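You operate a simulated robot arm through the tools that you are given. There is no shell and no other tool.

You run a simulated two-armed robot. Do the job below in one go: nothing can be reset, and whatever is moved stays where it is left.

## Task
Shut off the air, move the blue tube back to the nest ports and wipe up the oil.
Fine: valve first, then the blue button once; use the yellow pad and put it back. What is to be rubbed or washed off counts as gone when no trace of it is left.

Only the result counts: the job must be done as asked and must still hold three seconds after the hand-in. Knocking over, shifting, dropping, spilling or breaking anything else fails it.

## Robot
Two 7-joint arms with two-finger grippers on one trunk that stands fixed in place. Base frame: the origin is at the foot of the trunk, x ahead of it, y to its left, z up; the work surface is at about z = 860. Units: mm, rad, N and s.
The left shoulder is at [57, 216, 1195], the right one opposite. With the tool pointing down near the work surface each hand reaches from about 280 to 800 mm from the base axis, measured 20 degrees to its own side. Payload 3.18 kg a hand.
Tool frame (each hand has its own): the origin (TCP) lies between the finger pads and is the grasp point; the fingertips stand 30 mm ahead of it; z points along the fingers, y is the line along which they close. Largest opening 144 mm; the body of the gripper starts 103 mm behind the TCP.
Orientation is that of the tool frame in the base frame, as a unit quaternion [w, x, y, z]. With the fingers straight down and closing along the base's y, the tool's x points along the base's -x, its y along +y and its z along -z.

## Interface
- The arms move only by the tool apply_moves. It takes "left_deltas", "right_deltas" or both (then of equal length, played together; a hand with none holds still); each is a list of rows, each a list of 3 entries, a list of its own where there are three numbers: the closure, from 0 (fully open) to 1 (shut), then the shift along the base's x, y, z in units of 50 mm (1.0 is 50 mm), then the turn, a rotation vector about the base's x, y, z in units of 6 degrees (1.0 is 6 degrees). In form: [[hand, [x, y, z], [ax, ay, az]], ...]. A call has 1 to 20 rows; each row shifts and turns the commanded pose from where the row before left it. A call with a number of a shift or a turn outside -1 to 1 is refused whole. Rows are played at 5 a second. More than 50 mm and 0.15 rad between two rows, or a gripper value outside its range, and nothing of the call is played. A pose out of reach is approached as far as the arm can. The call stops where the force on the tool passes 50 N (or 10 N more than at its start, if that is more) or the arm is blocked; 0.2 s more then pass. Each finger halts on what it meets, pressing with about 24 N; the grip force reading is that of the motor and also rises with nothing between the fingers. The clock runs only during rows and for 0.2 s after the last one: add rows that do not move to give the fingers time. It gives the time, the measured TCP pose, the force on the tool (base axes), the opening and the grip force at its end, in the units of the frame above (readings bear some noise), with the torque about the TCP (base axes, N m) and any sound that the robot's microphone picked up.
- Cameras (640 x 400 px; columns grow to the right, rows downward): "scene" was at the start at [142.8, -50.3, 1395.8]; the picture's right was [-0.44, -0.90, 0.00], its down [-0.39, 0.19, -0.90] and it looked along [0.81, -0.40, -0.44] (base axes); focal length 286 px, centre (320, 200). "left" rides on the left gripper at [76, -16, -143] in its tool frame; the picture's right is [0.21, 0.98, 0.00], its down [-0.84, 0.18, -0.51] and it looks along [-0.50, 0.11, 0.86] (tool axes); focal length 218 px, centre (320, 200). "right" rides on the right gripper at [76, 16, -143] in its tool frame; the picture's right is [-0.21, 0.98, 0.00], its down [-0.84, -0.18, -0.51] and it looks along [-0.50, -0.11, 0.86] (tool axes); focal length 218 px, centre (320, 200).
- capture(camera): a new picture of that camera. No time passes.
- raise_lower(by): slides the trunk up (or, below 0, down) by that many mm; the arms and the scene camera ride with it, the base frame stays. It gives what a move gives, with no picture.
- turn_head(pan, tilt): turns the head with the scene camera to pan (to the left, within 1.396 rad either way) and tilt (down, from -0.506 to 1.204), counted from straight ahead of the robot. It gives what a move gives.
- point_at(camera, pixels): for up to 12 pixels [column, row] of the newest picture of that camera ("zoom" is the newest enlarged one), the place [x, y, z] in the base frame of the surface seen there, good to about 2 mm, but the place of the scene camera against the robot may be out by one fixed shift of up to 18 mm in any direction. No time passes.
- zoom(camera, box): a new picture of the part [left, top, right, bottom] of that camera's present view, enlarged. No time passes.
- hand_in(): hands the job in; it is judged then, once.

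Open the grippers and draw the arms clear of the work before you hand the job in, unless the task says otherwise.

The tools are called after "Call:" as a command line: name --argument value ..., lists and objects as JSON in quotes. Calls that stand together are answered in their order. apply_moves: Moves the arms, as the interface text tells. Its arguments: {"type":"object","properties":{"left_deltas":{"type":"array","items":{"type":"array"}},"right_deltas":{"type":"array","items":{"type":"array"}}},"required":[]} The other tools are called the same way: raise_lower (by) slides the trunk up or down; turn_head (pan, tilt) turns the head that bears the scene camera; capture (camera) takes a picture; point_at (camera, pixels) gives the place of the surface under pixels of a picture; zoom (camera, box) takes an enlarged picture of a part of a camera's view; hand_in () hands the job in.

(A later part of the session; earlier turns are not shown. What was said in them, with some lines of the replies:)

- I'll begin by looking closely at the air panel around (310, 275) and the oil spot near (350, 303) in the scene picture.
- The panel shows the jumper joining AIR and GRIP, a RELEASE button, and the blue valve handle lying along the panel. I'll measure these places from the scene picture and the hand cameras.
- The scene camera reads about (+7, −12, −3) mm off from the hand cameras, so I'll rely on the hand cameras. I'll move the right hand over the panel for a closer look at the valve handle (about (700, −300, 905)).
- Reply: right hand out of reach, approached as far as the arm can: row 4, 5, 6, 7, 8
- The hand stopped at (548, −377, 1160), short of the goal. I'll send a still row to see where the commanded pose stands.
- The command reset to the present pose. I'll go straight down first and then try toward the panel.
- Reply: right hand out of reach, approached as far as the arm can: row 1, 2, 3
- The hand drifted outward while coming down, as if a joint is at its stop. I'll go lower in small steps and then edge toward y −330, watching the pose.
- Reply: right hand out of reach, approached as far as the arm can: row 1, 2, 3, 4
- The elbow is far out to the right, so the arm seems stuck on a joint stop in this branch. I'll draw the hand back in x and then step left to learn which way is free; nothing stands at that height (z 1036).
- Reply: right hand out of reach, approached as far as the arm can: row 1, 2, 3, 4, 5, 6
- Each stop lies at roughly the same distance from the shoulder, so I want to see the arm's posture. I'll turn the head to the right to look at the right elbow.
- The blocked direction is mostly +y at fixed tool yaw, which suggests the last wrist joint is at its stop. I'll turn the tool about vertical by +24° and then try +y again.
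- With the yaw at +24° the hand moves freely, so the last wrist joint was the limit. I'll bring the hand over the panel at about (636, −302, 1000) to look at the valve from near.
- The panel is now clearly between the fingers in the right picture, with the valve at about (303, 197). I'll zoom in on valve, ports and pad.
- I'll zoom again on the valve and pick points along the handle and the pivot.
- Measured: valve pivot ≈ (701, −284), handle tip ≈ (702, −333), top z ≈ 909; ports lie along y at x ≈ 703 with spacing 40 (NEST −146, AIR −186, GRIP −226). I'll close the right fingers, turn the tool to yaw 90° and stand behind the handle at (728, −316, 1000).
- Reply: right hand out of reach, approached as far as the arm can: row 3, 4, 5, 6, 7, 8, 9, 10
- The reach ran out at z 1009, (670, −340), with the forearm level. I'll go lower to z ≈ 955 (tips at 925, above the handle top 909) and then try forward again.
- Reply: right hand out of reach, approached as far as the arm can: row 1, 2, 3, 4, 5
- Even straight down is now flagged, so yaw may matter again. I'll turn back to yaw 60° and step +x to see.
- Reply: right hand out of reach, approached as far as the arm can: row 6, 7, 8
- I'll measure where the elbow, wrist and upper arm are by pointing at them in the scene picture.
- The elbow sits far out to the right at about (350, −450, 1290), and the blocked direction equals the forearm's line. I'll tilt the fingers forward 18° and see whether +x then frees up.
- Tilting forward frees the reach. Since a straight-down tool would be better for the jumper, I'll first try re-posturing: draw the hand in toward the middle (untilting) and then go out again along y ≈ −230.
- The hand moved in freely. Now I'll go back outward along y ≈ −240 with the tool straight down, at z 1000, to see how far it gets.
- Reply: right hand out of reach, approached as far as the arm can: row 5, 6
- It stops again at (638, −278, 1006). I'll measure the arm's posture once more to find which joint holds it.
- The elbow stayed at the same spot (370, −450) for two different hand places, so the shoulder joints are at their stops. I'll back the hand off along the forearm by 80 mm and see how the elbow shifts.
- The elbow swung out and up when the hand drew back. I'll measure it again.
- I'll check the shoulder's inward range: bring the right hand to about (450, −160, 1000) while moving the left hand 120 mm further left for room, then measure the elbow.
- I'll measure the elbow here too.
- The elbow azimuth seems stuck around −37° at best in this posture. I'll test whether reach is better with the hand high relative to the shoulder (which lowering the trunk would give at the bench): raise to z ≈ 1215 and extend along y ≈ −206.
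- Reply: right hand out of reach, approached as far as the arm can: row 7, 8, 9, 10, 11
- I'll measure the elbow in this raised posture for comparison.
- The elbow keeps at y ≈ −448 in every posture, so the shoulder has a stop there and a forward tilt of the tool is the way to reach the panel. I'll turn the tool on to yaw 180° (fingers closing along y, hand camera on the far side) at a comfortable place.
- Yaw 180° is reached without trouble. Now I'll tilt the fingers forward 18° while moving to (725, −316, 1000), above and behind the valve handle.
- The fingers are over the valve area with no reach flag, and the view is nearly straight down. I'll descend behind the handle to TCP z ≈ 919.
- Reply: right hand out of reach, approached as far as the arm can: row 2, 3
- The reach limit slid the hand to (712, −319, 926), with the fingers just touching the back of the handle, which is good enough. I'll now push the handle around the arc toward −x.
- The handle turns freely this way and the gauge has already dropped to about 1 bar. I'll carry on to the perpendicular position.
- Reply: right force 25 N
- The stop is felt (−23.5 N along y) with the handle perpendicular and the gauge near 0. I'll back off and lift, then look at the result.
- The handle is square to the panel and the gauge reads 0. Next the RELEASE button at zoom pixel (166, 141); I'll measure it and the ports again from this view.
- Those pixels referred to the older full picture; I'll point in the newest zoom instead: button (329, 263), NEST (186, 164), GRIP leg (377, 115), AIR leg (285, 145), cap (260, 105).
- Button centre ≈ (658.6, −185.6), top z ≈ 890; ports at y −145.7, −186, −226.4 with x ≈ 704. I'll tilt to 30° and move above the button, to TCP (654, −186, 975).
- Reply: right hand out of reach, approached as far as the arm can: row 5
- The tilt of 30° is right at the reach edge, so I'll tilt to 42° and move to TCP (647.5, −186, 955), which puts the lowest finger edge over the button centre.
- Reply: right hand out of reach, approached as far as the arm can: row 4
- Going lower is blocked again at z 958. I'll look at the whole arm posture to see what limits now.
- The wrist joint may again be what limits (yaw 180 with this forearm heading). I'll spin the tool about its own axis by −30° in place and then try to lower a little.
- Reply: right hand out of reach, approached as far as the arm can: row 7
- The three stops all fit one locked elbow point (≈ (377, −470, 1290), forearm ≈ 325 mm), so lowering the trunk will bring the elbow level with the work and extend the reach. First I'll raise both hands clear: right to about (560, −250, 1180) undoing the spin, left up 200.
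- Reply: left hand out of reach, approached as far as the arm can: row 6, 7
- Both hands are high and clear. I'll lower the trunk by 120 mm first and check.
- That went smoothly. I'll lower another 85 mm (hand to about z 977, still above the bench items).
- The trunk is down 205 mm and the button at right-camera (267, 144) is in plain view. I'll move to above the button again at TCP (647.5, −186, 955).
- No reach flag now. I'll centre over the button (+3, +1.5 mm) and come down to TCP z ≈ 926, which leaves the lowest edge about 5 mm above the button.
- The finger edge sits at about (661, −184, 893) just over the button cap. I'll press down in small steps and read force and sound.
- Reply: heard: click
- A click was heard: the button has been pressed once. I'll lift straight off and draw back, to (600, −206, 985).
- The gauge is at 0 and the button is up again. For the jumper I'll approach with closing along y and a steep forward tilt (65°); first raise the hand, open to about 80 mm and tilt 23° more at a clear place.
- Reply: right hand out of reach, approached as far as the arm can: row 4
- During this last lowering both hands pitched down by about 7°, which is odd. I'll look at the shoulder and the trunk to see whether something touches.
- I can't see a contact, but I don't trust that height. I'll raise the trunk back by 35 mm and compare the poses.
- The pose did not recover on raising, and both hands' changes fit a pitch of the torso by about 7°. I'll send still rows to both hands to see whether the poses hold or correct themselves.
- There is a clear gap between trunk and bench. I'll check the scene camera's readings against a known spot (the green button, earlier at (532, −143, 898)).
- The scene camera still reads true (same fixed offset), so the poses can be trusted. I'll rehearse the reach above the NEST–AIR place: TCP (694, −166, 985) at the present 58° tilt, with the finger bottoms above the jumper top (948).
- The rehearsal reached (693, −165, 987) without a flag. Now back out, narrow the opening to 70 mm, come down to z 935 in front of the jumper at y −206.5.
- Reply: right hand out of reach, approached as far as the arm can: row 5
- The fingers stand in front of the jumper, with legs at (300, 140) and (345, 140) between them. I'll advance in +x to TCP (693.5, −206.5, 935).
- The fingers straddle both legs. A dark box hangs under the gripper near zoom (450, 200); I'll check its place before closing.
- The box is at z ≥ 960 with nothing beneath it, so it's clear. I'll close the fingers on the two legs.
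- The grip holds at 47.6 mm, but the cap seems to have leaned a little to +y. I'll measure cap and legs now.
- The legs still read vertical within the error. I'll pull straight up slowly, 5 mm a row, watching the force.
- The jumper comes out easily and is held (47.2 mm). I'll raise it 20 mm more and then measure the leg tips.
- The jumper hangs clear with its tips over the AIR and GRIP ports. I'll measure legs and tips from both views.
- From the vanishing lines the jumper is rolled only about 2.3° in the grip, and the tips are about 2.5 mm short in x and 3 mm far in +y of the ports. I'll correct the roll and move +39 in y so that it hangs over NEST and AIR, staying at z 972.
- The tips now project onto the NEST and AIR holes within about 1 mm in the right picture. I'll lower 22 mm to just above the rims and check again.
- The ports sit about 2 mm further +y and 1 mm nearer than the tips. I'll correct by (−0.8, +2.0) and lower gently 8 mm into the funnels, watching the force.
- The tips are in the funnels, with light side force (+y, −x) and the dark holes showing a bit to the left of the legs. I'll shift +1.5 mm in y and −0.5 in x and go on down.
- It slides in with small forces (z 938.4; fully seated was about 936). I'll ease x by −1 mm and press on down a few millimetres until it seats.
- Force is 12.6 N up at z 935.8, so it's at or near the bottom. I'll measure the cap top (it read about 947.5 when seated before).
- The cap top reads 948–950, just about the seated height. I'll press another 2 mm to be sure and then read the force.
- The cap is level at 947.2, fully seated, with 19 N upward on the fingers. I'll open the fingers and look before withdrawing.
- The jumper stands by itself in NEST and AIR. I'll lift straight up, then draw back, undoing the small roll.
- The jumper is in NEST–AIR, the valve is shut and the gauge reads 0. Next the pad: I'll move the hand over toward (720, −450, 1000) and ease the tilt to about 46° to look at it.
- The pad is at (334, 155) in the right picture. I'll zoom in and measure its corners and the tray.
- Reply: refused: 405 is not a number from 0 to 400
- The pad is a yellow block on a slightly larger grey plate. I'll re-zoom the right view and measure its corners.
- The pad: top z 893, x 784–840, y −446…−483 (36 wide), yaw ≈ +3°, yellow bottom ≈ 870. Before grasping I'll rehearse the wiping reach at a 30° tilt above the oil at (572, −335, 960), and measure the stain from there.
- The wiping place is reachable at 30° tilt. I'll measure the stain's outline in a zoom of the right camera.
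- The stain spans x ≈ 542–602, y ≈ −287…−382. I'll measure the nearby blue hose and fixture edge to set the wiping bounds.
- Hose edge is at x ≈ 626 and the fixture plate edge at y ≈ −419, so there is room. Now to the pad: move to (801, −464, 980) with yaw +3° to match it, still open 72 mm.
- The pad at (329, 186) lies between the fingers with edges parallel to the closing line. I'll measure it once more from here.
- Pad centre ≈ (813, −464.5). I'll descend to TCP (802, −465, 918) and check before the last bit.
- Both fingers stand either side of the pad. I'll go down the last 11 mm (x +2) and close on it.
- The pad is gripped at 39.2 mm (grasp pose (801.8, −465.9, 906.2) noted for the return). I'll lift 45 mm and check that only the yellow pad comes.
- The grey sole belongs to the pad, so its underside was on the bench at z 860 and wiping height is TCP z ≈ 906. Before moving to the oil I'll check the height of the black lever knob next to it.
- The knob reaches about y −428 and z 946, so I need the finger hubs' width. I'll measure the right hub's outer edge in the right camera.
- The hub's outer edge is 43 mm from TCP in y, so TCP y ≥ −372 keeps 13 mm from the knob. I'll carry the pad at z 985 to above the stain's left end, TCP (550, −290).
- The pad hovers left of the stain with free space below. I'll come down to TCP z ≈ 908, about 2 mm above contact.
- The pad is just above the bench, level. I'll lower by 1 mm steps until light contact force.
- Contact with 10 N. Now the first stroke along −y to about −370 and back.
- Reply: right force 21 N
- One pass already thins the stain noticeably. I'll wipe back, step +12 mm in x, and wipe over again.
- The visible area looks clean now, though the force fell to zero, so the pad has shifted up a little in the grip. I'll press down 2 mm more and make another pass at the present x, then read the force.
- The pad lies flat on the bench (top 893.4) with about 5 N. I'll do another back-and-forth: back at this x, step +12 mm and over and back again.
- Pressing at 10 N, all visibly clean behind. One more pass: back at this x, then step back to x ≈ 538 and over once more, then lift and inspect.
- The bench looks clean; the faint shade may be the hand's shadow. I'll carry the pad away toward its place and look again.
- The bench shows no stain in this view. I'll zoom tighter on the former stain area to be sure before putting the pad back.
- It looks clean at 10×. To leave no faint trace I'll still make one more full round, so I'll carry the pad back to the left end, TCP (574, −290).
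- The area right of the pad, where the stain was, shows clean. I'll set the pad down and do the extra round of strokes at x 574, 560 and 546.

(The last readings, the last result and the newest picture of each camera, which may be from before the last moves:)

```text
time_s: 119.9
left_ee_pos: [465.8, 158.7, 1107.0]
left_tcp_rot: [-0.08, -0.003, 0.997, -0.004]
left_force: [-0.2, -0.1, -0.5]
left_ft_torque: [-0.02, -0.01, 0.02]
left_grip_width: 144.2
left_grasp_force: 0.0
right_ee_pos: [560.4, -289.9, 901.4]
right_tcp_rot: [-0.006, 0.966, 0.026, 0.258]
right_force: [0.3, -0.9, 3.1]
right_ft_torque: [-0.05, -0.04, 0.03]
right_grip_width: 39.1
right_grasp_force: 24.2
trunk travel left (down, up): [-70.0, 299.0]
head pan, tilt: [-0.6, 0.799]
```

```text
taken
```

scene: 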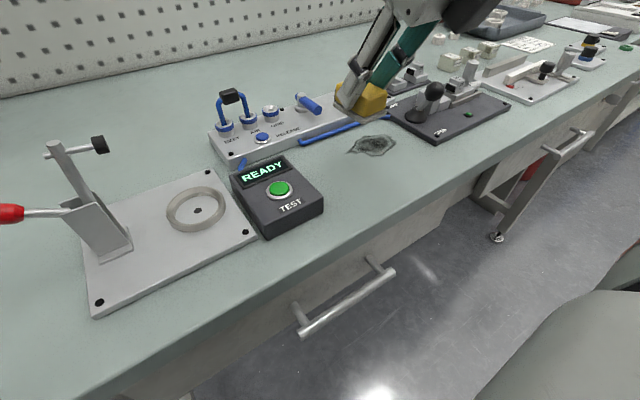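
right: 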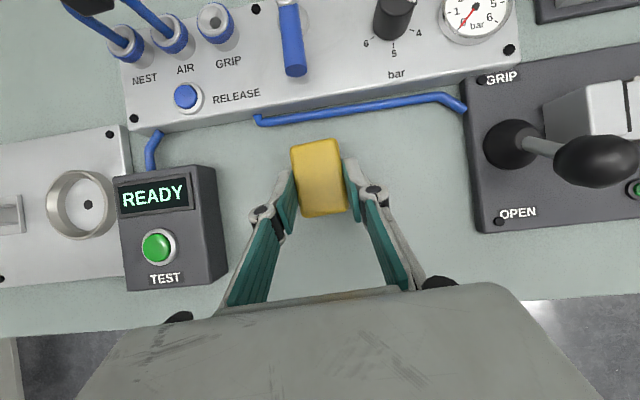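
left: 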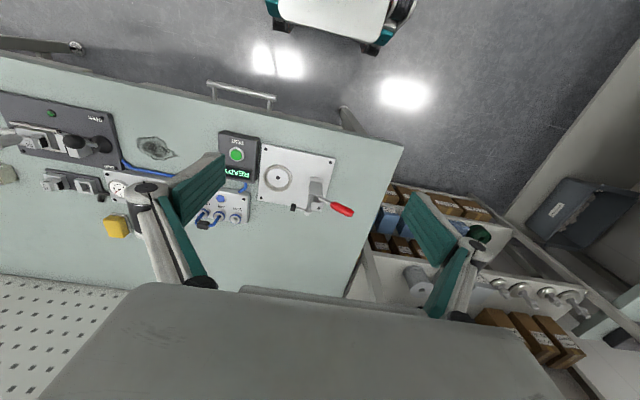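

I'll zoom the right camera on the bench right of the pad, the former stain area.

Call:
zoom --camera "right" --box '[330, 100, 480, 220]'

```text
3.33 times, centred on (405, 160) of right
```

zoom: 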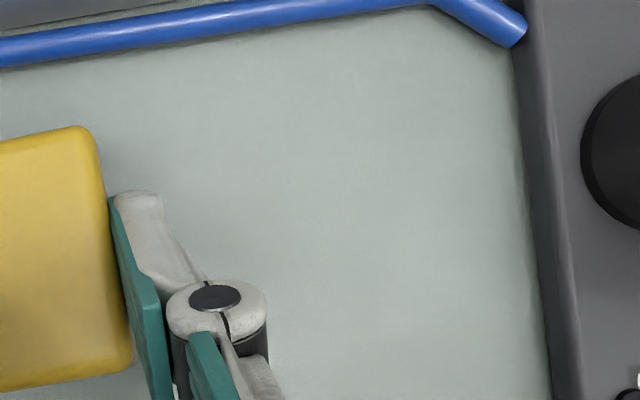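

Clean there as well. One last stroke at x ≈ 546, then lift off.

Call:
apply_moves --right_deltas '[[1, [-0.14, 0, 0], [0, 0, 0]], [1, [-0.14, -0.1, 0], [0, 0, 0]], [1, [0, -0.24, 0], [0, 0, 0]], [1, [0, -0.24, 0], [0, 0, 0]], [1, [0, -0.24, 0], [0, 0, 0]], [1, [0, -0.24, 0], [0, 0, 0]], [1, [0, -0.24, 0], [0, 0, 0]], [1, [0, -0.24, 0], [0, 0, 0]], [1, [0, -0.1, 0], [0, 0, 0]], [1, [0, 0.2, 0.4], [0, 0, 0]], [1, [0, 0, 0.7], [0, 0, 0]], [1, [0, 0, 0.7], [0, 0, 0]], [1, [0, 0, 0], [0, 0, 0]]]'

Call:
capture --camera "right"

```text
time_s: 122.7
left_ee_pos: [465.9, 159.0, 1105.3]
left_tcp_rot: [-0.08, -0.003, 0.997, -0.004]
left_force: [0.1, 0.3, 0.7]
left_ft_torque: [-0.02, 0.0, 0.02]
left_grip_width: 144.0
left_grasp_force: 0.0
right_ee_pos: [547.4, -362.5, 992.2]
right_tcp_rot: [-0.007, 0.966, 0.027, 0.257]
right_force: [0.3, 0.1, -0.2]
right_ft_torque: [-0.01, 0.04, -0.01]
right_grip_width: 39.4
right_grasp_force: 24.0
trunk travel left (down, up): [-70.0, 299.0]
head pan, tilt: [-0.6, 0.799]
```

```text
taken
```

right: 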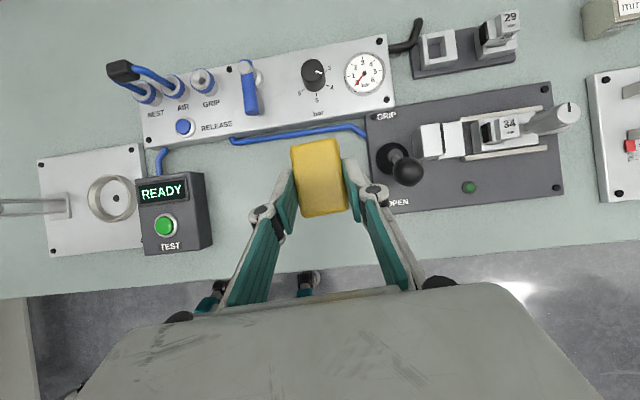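

Now the pad goes home: I'll carry it to above its original spot, TCP (802, −465, 990), and measure it there.

Call:
apply_moves --right_deltas '[[1, [0.7, 0, 0], [0, 0, 0]], [1, [0.8, 0, 0], [0, 0, 0]], [1, [0.8, -0.2, 0], [0, 0, 0]], [1, [0.8, -0.4, 0], [0, 0, 0]], [1, [0.8, -0.5, 0], [0, 0, 0]], [1, [0.7, -0.5, 0], [0, 0, 0]], [1, [0.5, -0.45, 0], [0, 0, 0]], [1, [0, 0, 0], [0, 0, 0]]]'

Call:
zoom --camera "right" --box '[260, 120, 380, 240]'

Call:
point_at --camera "zoom" --pixels '[[230, 110], [375, 80], [265, 315], [410, 295], [300, 200], [228, 100], [370, 70], [260, 322], [412, 300], [320, 200]]'

```text
time_s: 124.5
left_ee_pos: [466.1, 159.1, 1106.6]
left_tcp_rot: [-0.08, -0.001, 0.997, -0.003]
left_force: [0.4, -0.7, -0.4]
left_ft_torque: [0.05, -0.01, 0.02]
left_grip_width: 144.1
left_grasp_force: 0.0
right_ee_pos: [800.9, -465.4, 990.6]
right_tcp_rot: [-0.008, 0.966, 0.027, 0.258]
right_force: [-0.2, -0.1, -0.2]
right_ft_torque: [-0.01, 0.01, -0.02]
right_grip_width: 39.4
right_grasp_force: 24.8
trunk travel left (down, up): [-70.0, 299.0]
head pan, tilt: [-0.6, 0.799]
```

```text
3.33 times, centred on (320, 180) of right
```

zoom: 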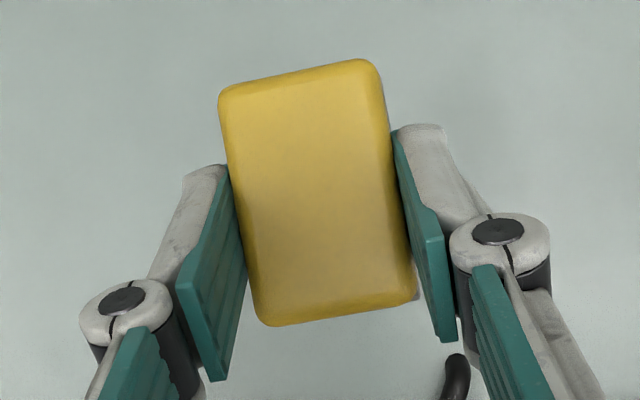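

```text
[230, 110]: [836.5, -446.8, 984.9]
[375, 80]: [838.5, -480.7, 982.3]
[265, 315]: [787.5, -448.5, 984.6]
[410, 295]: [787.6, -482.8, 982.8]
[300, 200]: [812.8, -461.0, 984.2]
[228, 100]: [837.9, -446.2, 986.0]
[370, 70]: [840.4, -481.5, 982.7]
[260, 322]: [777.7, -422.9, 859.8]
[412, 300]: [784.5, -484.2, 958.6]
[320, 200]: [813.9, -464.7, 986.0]
```

Pad centre now reads (812.5, −464.7), matching its original (812.6, −464.3), so I can go straight down. I'll descend to TCP z ≈ 907 first.

Call:
apply_moves --right_deltas '[[1, [0, 0, -0.7], [0, 0, 0]], [1, [0, 0, -0.6], [0, 0, 0]], [1, [0, 0, -0.37], [0, 0, 0]], [1, [0, 0, 0], [0, 0, 0]]]'

Call:
zoom --camera "right" --box '[260, 120, 380, 240]'

Call:
point_at --camera "zoom" --pixels '[[230, 110], [375, 80], [265, 315], [410, 295], [300, 200], [320, 200]]'

Call:
turn_head --pan -0.6 --tilt 0.6

Call:
zoom --camera "scene" --box '[290, 80, 410, 180]'

```text
time_s: 125.5
left_ee_pos: [464.7, 158.6, 1106.1]
left_tcp_rot: [-0.079, -0.003, 0.997, -0.004]
left_force: [-0.3, 0.3, 0.3]
left_ft_torque: [0.02, 0.03, -0.02]
left_grip_width: 144.1
left_grasp_force: 0.0
right_ee_pos: [801.4, -465.7, 907.6]
right_tcp_rot: [-0.008, 0.966, 0.027, 0.257]
right_force: [-0.5, -0.3, -1.0]
right_ft_torque: [0.01, 0.04, -0.03]
right_grip_width: 39.0
right_grasp_force: 23.2
trunk travel left (down, up): [-70.0, 299.0]
head pan, tilt: [-0.6, 0.799]
```

```text
3.33 times, centred on (320, 180) of right
```

zoom: 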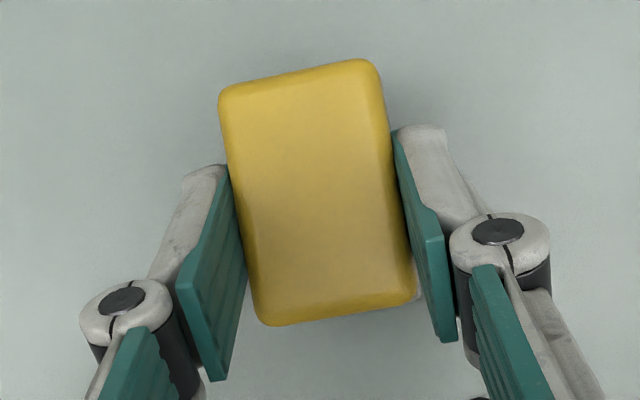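

```text
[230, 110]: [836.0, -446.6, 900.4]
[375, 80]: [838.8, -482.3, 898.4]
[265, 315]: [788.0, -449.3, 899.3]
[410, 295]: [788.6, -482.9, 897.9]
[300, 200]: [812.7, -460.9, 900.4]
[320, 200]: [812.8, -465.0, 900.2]
```

```text
time_s: 126.2
left_ee_pos: [464.4, 158.7, 1105.5]
left_tcp_rot: [-0.08, -0.002, 0.997, -0.004]
left_force: [0.1, -1.5, 0.4]
left_ft_torque: [-0.02, -0.02, 0.0]
left_grip_width: 143.7
left_grasp_force: 0.1
right_ee_pos: [801.1, -466.1, 907.0]
right_tcp_rot: [-0.006, 0.966, 0.027, 0.257]
right_force: [0.6, -1.3, -0.8]
right_ft_torque: [0.01, 0.02, 0.01]
right_grip_width: 39.1
right_grasp_force: 24.5
trunk travel left (down, up): [-70.0, 299.0]
head pan, tilt: [-0.6, 0.6]
```

```text
4.00 times, centred on (350, 130) of scene
```

zoom: 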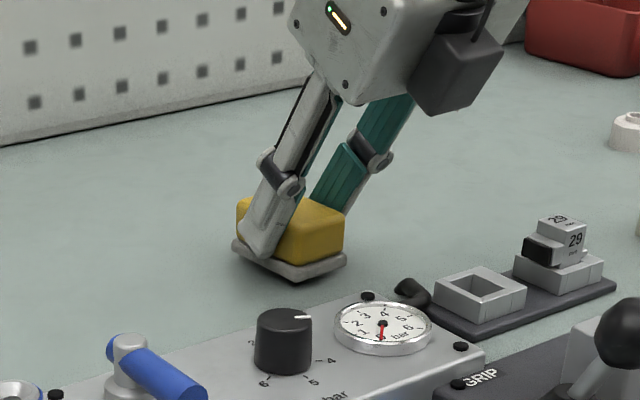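

The pad is 6 mm above the bench. I'll lower in 1.5 mm steps until it rests.

Call:
apply_moves --right_deltas '[[1, [0, 0, -0.04], [0, 0, 0]], [1, [0, 0, -0.03], [0, 0, 0]], [1, [0, 0, -0.03], [0, 0, 0]], [1, [0, 0, -0.03], [0, 0, 0]], [1, [0, 0, 0], [0, 0, 0]]]'

Call:
zoom --camera "right" --box '[260, 120, 380, 240]'

Call:
point_at --camera "zoom" --pixels '[[230, 110], [375, 80], [265, 315], [410, 295], [300, 200], [320, 200]]'

```text
time_s: 127.5
left_ee_pos: [465.9, 159.1, 1105.9]
left_tcp_rot: [-0.08, -0.002, 0.997, -0.003]
left_force: [-0.7, -0.5, 0.2]
left_ft_torque: [0.01, 0.0, -0.02]
left_grip_width: 144.1
left_grasp_force: 0.1
right_ee_pos: [801.3, -464.7, 900.7]
right_tcp_rot: [-0.007, 0.966, 0.027, 0.258]
right_force: [-0.5, -1.2, 1.2]
right_ft_torque: [-0.01, -0.05, 0.0]
right_grip_width: 39.2
right_grasp_force: 23.6
trunk travel left (down, up): [-70.0, 299.0]
head pan, tilt: [-0.6, 0.6]
```

```text
3.33 times, centred on (320, 180) of right
```

zoom: 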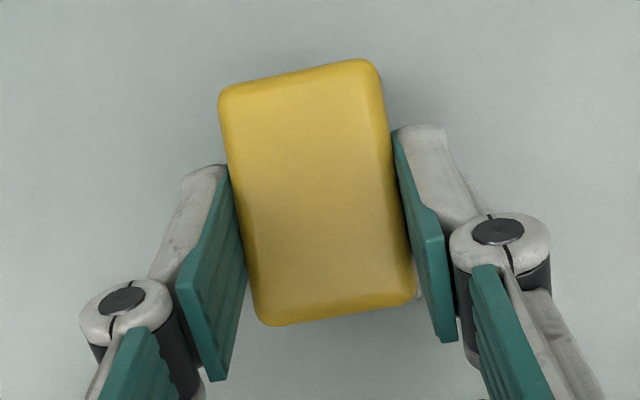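

```text
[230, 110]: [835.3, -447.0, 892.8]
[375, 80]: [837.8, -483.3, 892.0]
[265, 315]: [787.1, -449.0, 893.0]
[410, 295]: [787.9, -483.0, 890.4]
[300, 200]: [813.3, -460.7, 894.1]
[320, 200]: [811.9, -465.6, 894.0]
```

The pad top is at 893 with 1 N: it is resting at its place (centre (812, −465)). I'll lower 1 mm more and open the fingers gently.

Call:
apply_moves --right_deltas '[[1, [0, 0, -0.02], [0, 0, 0]], [1, [0, 0, 0], [0, 0, 0]], [0.7, [0, 0, 0], [0, 0, 0]], [0.66, [0, 0, 0], [0, 0, 0]], [0.6, [0, 0, 0], [0, 0, 0]], [0.5, [0, 0, 0], [0, 0, 0]], [0.5, [0, 0, 0], [0, 0, 0]]]'

Call:
zoom --camera "right" --box '[260, 120, 380, 240]'

Call:
point_at --camera "zoom" --pixels '[[240, 110], [370, 85], [270, 310], [405, 290], [300, 200], [320, 200]]'

Call:
zoom --camera "scene" --box '[290, 80, 410, 180]'

```text
time_s: 129.1
left_ee_pos: [465.5, 158.7, 1106.3]
left_tcp_rot: [-0.08, -0.002, 0.997, -0.003]
left_force: [-0.9, 0.6, 0.2]
left_ft_torque: [-0.02, -0.03, -0.02]
left_grip_width: 144.0
left_grasp_force: 0.0
right_ee_pos: [801.1, -464.5, 900.7]
right_tcp_rot: [-0.006, 0.966, 0.027, 0.257]
right_force: [-0.1, 0.1, -0.4]
right_ft_torque: [0.01, -0.01, 0.03]
right_grip_width: 72.0
right_grasp_force: 0.2
trunk travel left (down, up): [-70.0, 299.0]
head pan, tilt: [-0.6, 0.6]
```

```text
3.33 times, centred on (320, 180) of right
```

zoom: 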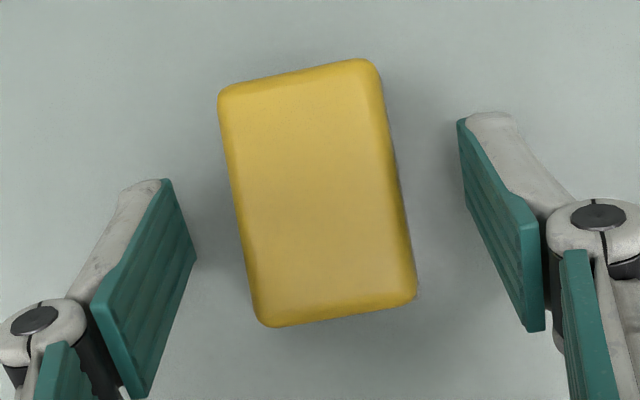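

```text
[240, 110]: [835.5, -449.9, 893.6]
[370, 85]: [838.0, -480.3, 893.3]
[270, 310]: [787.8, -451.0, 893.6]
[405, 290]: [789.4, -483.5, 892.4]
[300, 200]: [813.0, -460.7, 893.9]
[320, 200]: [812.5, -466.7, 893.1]
```

```text
4.00 times, centred on (350, 130) of scene
```

zoom: 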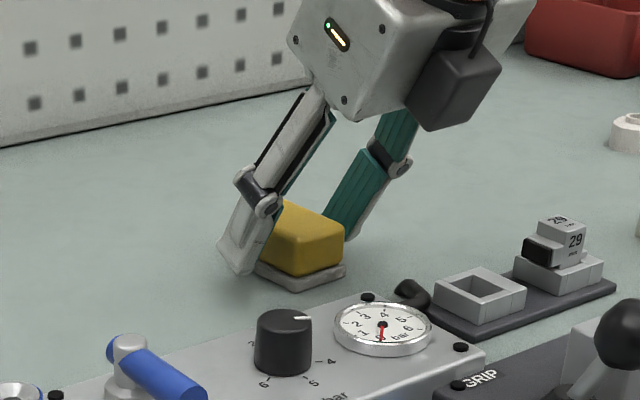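

The pad sits flat and free. I'll lift the hand straight up and then draw back, opening the fingers fully on the way.

Call:
apply_moves --right_deltas '[[0.5, [0, 0, 0.4], [0, 0, 0]], [0.5, [0, 0, 0.8], [0, 0, 0]], [0.5, [0, 0, 0.8], [0, 0, 0]], [0.5, [-0.4, 0, 0.7], [0, 0, 0]], [0.3, [-0.7, 0, 0.6], [0, 0, 0]], [0, [-0.7, 0, 0.6], [0, 0, 0]], [0, [-0.7, 0, 0.6], [0, 0, 0]], [0, [-0.7, 0, 0.4], [0, 0, 0]]]'

Call:
zoom --camera "scene" --box '[310, 110, 390, 170]'

Call:
point_at --camera "zoom" --pixels '[[187, 155], [258, 135], [358, 183], [290, 200], [282, 285], [270, 165]]'

```text
time_s: 130.8
left_ee_pos: [464.4, 158.6, 1107.1]
left_tcp_rot: [-0.078, -0.001, 0.997, -0.004]
left_force: [0.6, 0.1, 1.3]
left_ft_torque: [-0.06, -0.02, 0.0]
left_grip_width: 144.1
left_grasp_force: 0.0
right_ee_pos: [640.1, -466.1, 1147.2]
right_tcp_rot: [-0.006, 0.966, 0.027, 0.258]
right_force: [-0.4, 0.5, -0.7]
right_ft_torque: [0.01, -0.01, 0.02]
right_grip_width: 143.8
right_grasp_force: 0.0
trunk travel left (down, up): [-70.0, 299.0]
head pan, tilt: [-0.6, 0.6]
```

```text
6.67 times, centred on (350, 140) of scene
```

zoom: 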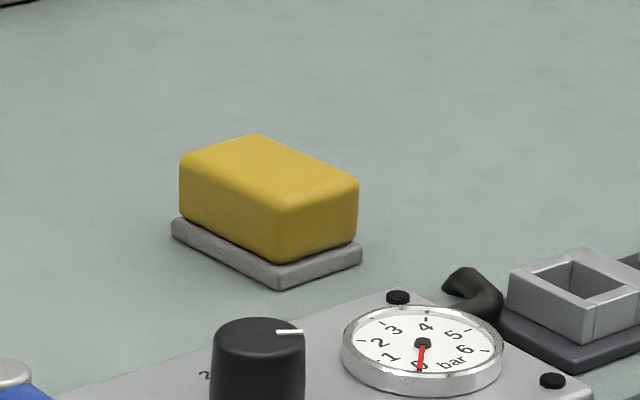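

```text
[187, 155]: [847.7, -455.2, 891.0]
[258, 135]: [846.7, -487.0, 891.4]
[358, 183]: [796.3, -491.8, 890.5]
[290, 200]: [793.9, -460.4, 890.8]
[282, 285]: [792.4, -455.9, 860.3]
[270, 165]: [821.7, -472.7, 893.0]
```

The pad is back at its place (same readings within 1–2 mm). I'll draw the right hand further back and up, clear of the bench, and then make final checks.

Call:
apply_moves --right_deltas '[[0, [-0.7, 0, 0.3], [0, 0.5, 0]], [0, [-0.7, 0, 0.3], [0, 0.5, 0]], [0, [-0.7, 0, 0.3], [0, 0.5, 0]], [0, [-0.7, 0, 0.2], [0, 0.5, 0]], [0, [0, 0, 0], [0, 0, 0]]]'

Call:
turn_head --pan -0.45 --tilt 0.65

Call:
capture --camera "scene"

Call:
capture --camera "right"

```text
time_s: 132.1
left_ee_pos: [465.8, 158.2, 1106.5]
left_tcp_rot: [-0.08, -0.002, 0.997, -0.004]
left_force: [-0.3, -0.6, -0.1]
left_ft_torque: [-0.02, 0.03, 0.0]
left_grip_width: 143.9
left_grasp_force: 0.0
right_ee_pos: [502.8, -465.3, 1197.2]
right_tcp_rot: [-0.009, 0.988, 0.026, 0.154]
right_force: [-0.8, 0.3, 0.3]
right_ft_torque: [0.01, 0.01, -0.02]
right_grip_width: 144.1
right_grasp_force: 0.0
trunk travel left (down, up): [-70.0, 299.0]
head pan, tilt: [-0.6, 0.6]
```

```text
time_s: 132.8
left_ee_pos: [465.3, 158.1, 1106.1]
left_tcp_rot: [-0.079, -0.002, 0.997, -0.004]
left_force: [0.4, 0.5, 0.3]
left_ft_torque: [-0.01, -0.03, 0.0]
left_grip_width: 143.9
left_grasp_force: 0.2
right_ee_pos: [501.0, -464.4, 1199.0]
right_tcp_rot: [-0.009, 0.988, 0.025, 0.155]
right_force: [-0.4, 0.3, -0.5]
right_ft_torque: [-0.01, 0.0, 0.02]
right_grip_width: 144.0
right_grasp_force: 0.1
trunk travel left (down, up): [-70.0, 299.0]
head pan, tilt: [-0.45, 0.649]
```

```text
taken
```

scene: 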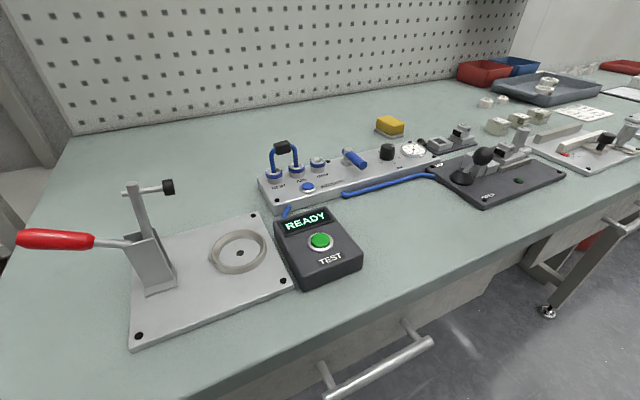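

```text
taken
```

right: 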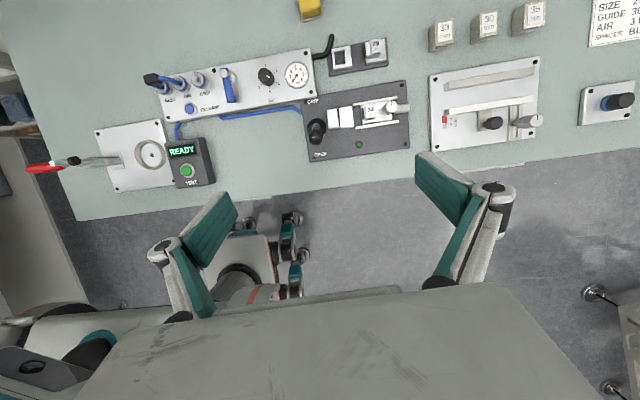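

The bench is unobstructed now. I'll take final close-ups of the panel, the wiped area and the pad.

Call:
zoom --camera "scene" --box '[250, 130, 450, 215]'

Call:
zoom --camera "scene" --box '[340, 160, 460, 230]'

Call:
zoom --camera "right" --box '[150, 60, 320, 190]'

```text
3.20 times, centred on (350, 172) of scene
```

zoom: 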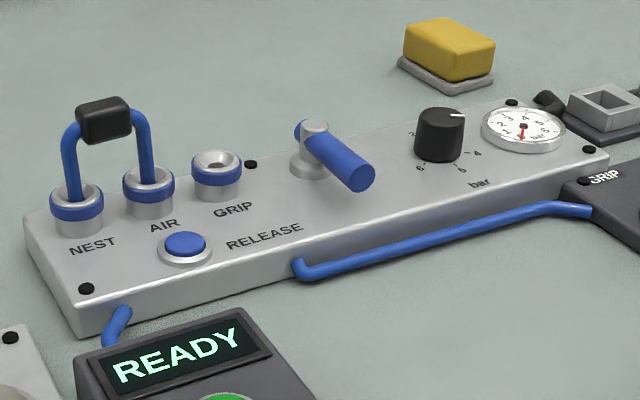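

```text
5.33 times, centred on (400, 195) of scene
```

zoom: 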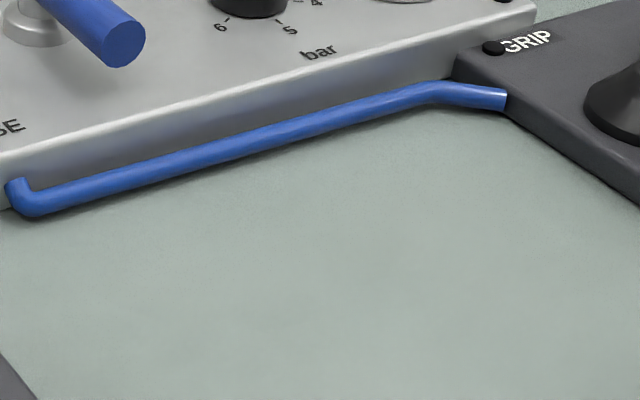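

```text
3.08 times, centred on (235, 125) of right
```

zoom: 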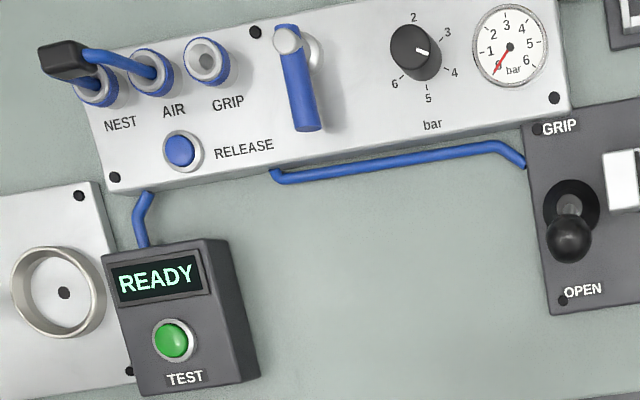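

Valve square, gauge 0, jumper in NEST and AIR, no stain, pad home. I'll verify the jumper's seating height once more with a closer zoom.

Call:
zoom --camera "scene" --box '[255, 130, 335, 200]'

Call:
point_at --camera "zoom" --pixels '[[195, 90], [165, 95], [245, 85], [130, 190], [265, 150], [135, 245], [275, 220], [210, 105], [180, 100], [240, 95]]'

```text
5.71 times, centred on (295, 165) of scene
```

zoom: 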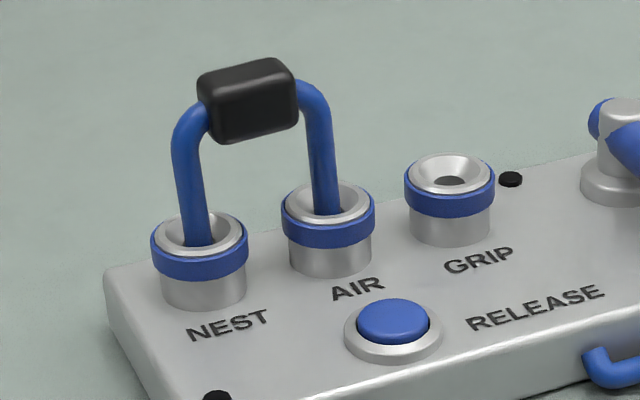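

```text
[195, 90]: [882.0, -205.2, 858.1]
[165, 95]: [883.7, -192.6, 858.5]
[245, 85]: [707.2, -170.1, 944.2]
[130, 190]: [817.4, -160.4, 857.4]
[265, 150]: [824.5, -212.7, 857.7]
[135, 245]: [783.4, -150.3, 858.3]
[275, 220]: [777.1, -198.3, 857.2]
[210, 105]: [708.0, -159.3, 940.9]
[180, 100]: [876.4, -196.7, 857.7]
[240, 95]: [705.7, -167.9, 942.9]
```

The jumper stands vertical in NEST and AIR with its cap at ≈ 947 (as it was when seated), the valve is shut, the button was pressed once, the oil is gone and the pad is back; both grippers are open and clear. I'll hand the job in.

Call:
hand_in

```text
The job is handed in.
```

The job is done and handed in. The handing-in tool only acknowledged it, so I don't have the verdict.

- **Air:** I turned the valve handle square to the panel first, up to its stop. Then I pressed the RELEASE button once (one click heard), and the gauge now reads 0.
- **Blue tube:** it is out of AIR–GRIP and seated in NEST–AIR. The cap is at the same height it had in the old ports, and the legs are upright.
- **Oil:** I wiped it with the yellow pad, plus one extra round for faint traces. Close-ups of the area show no stain.
- **Pad:** it is back at its original spot, within 1–2 mm.

I saw nothing else moved or knocked over in the final pictures. Both grippers are open and clear of the work.

While I lowered the trunk, both arms pitched down by about 7 degrees. I saw no contact with the bench and found no cause. I left the trunk about 205 mm below its starting height.
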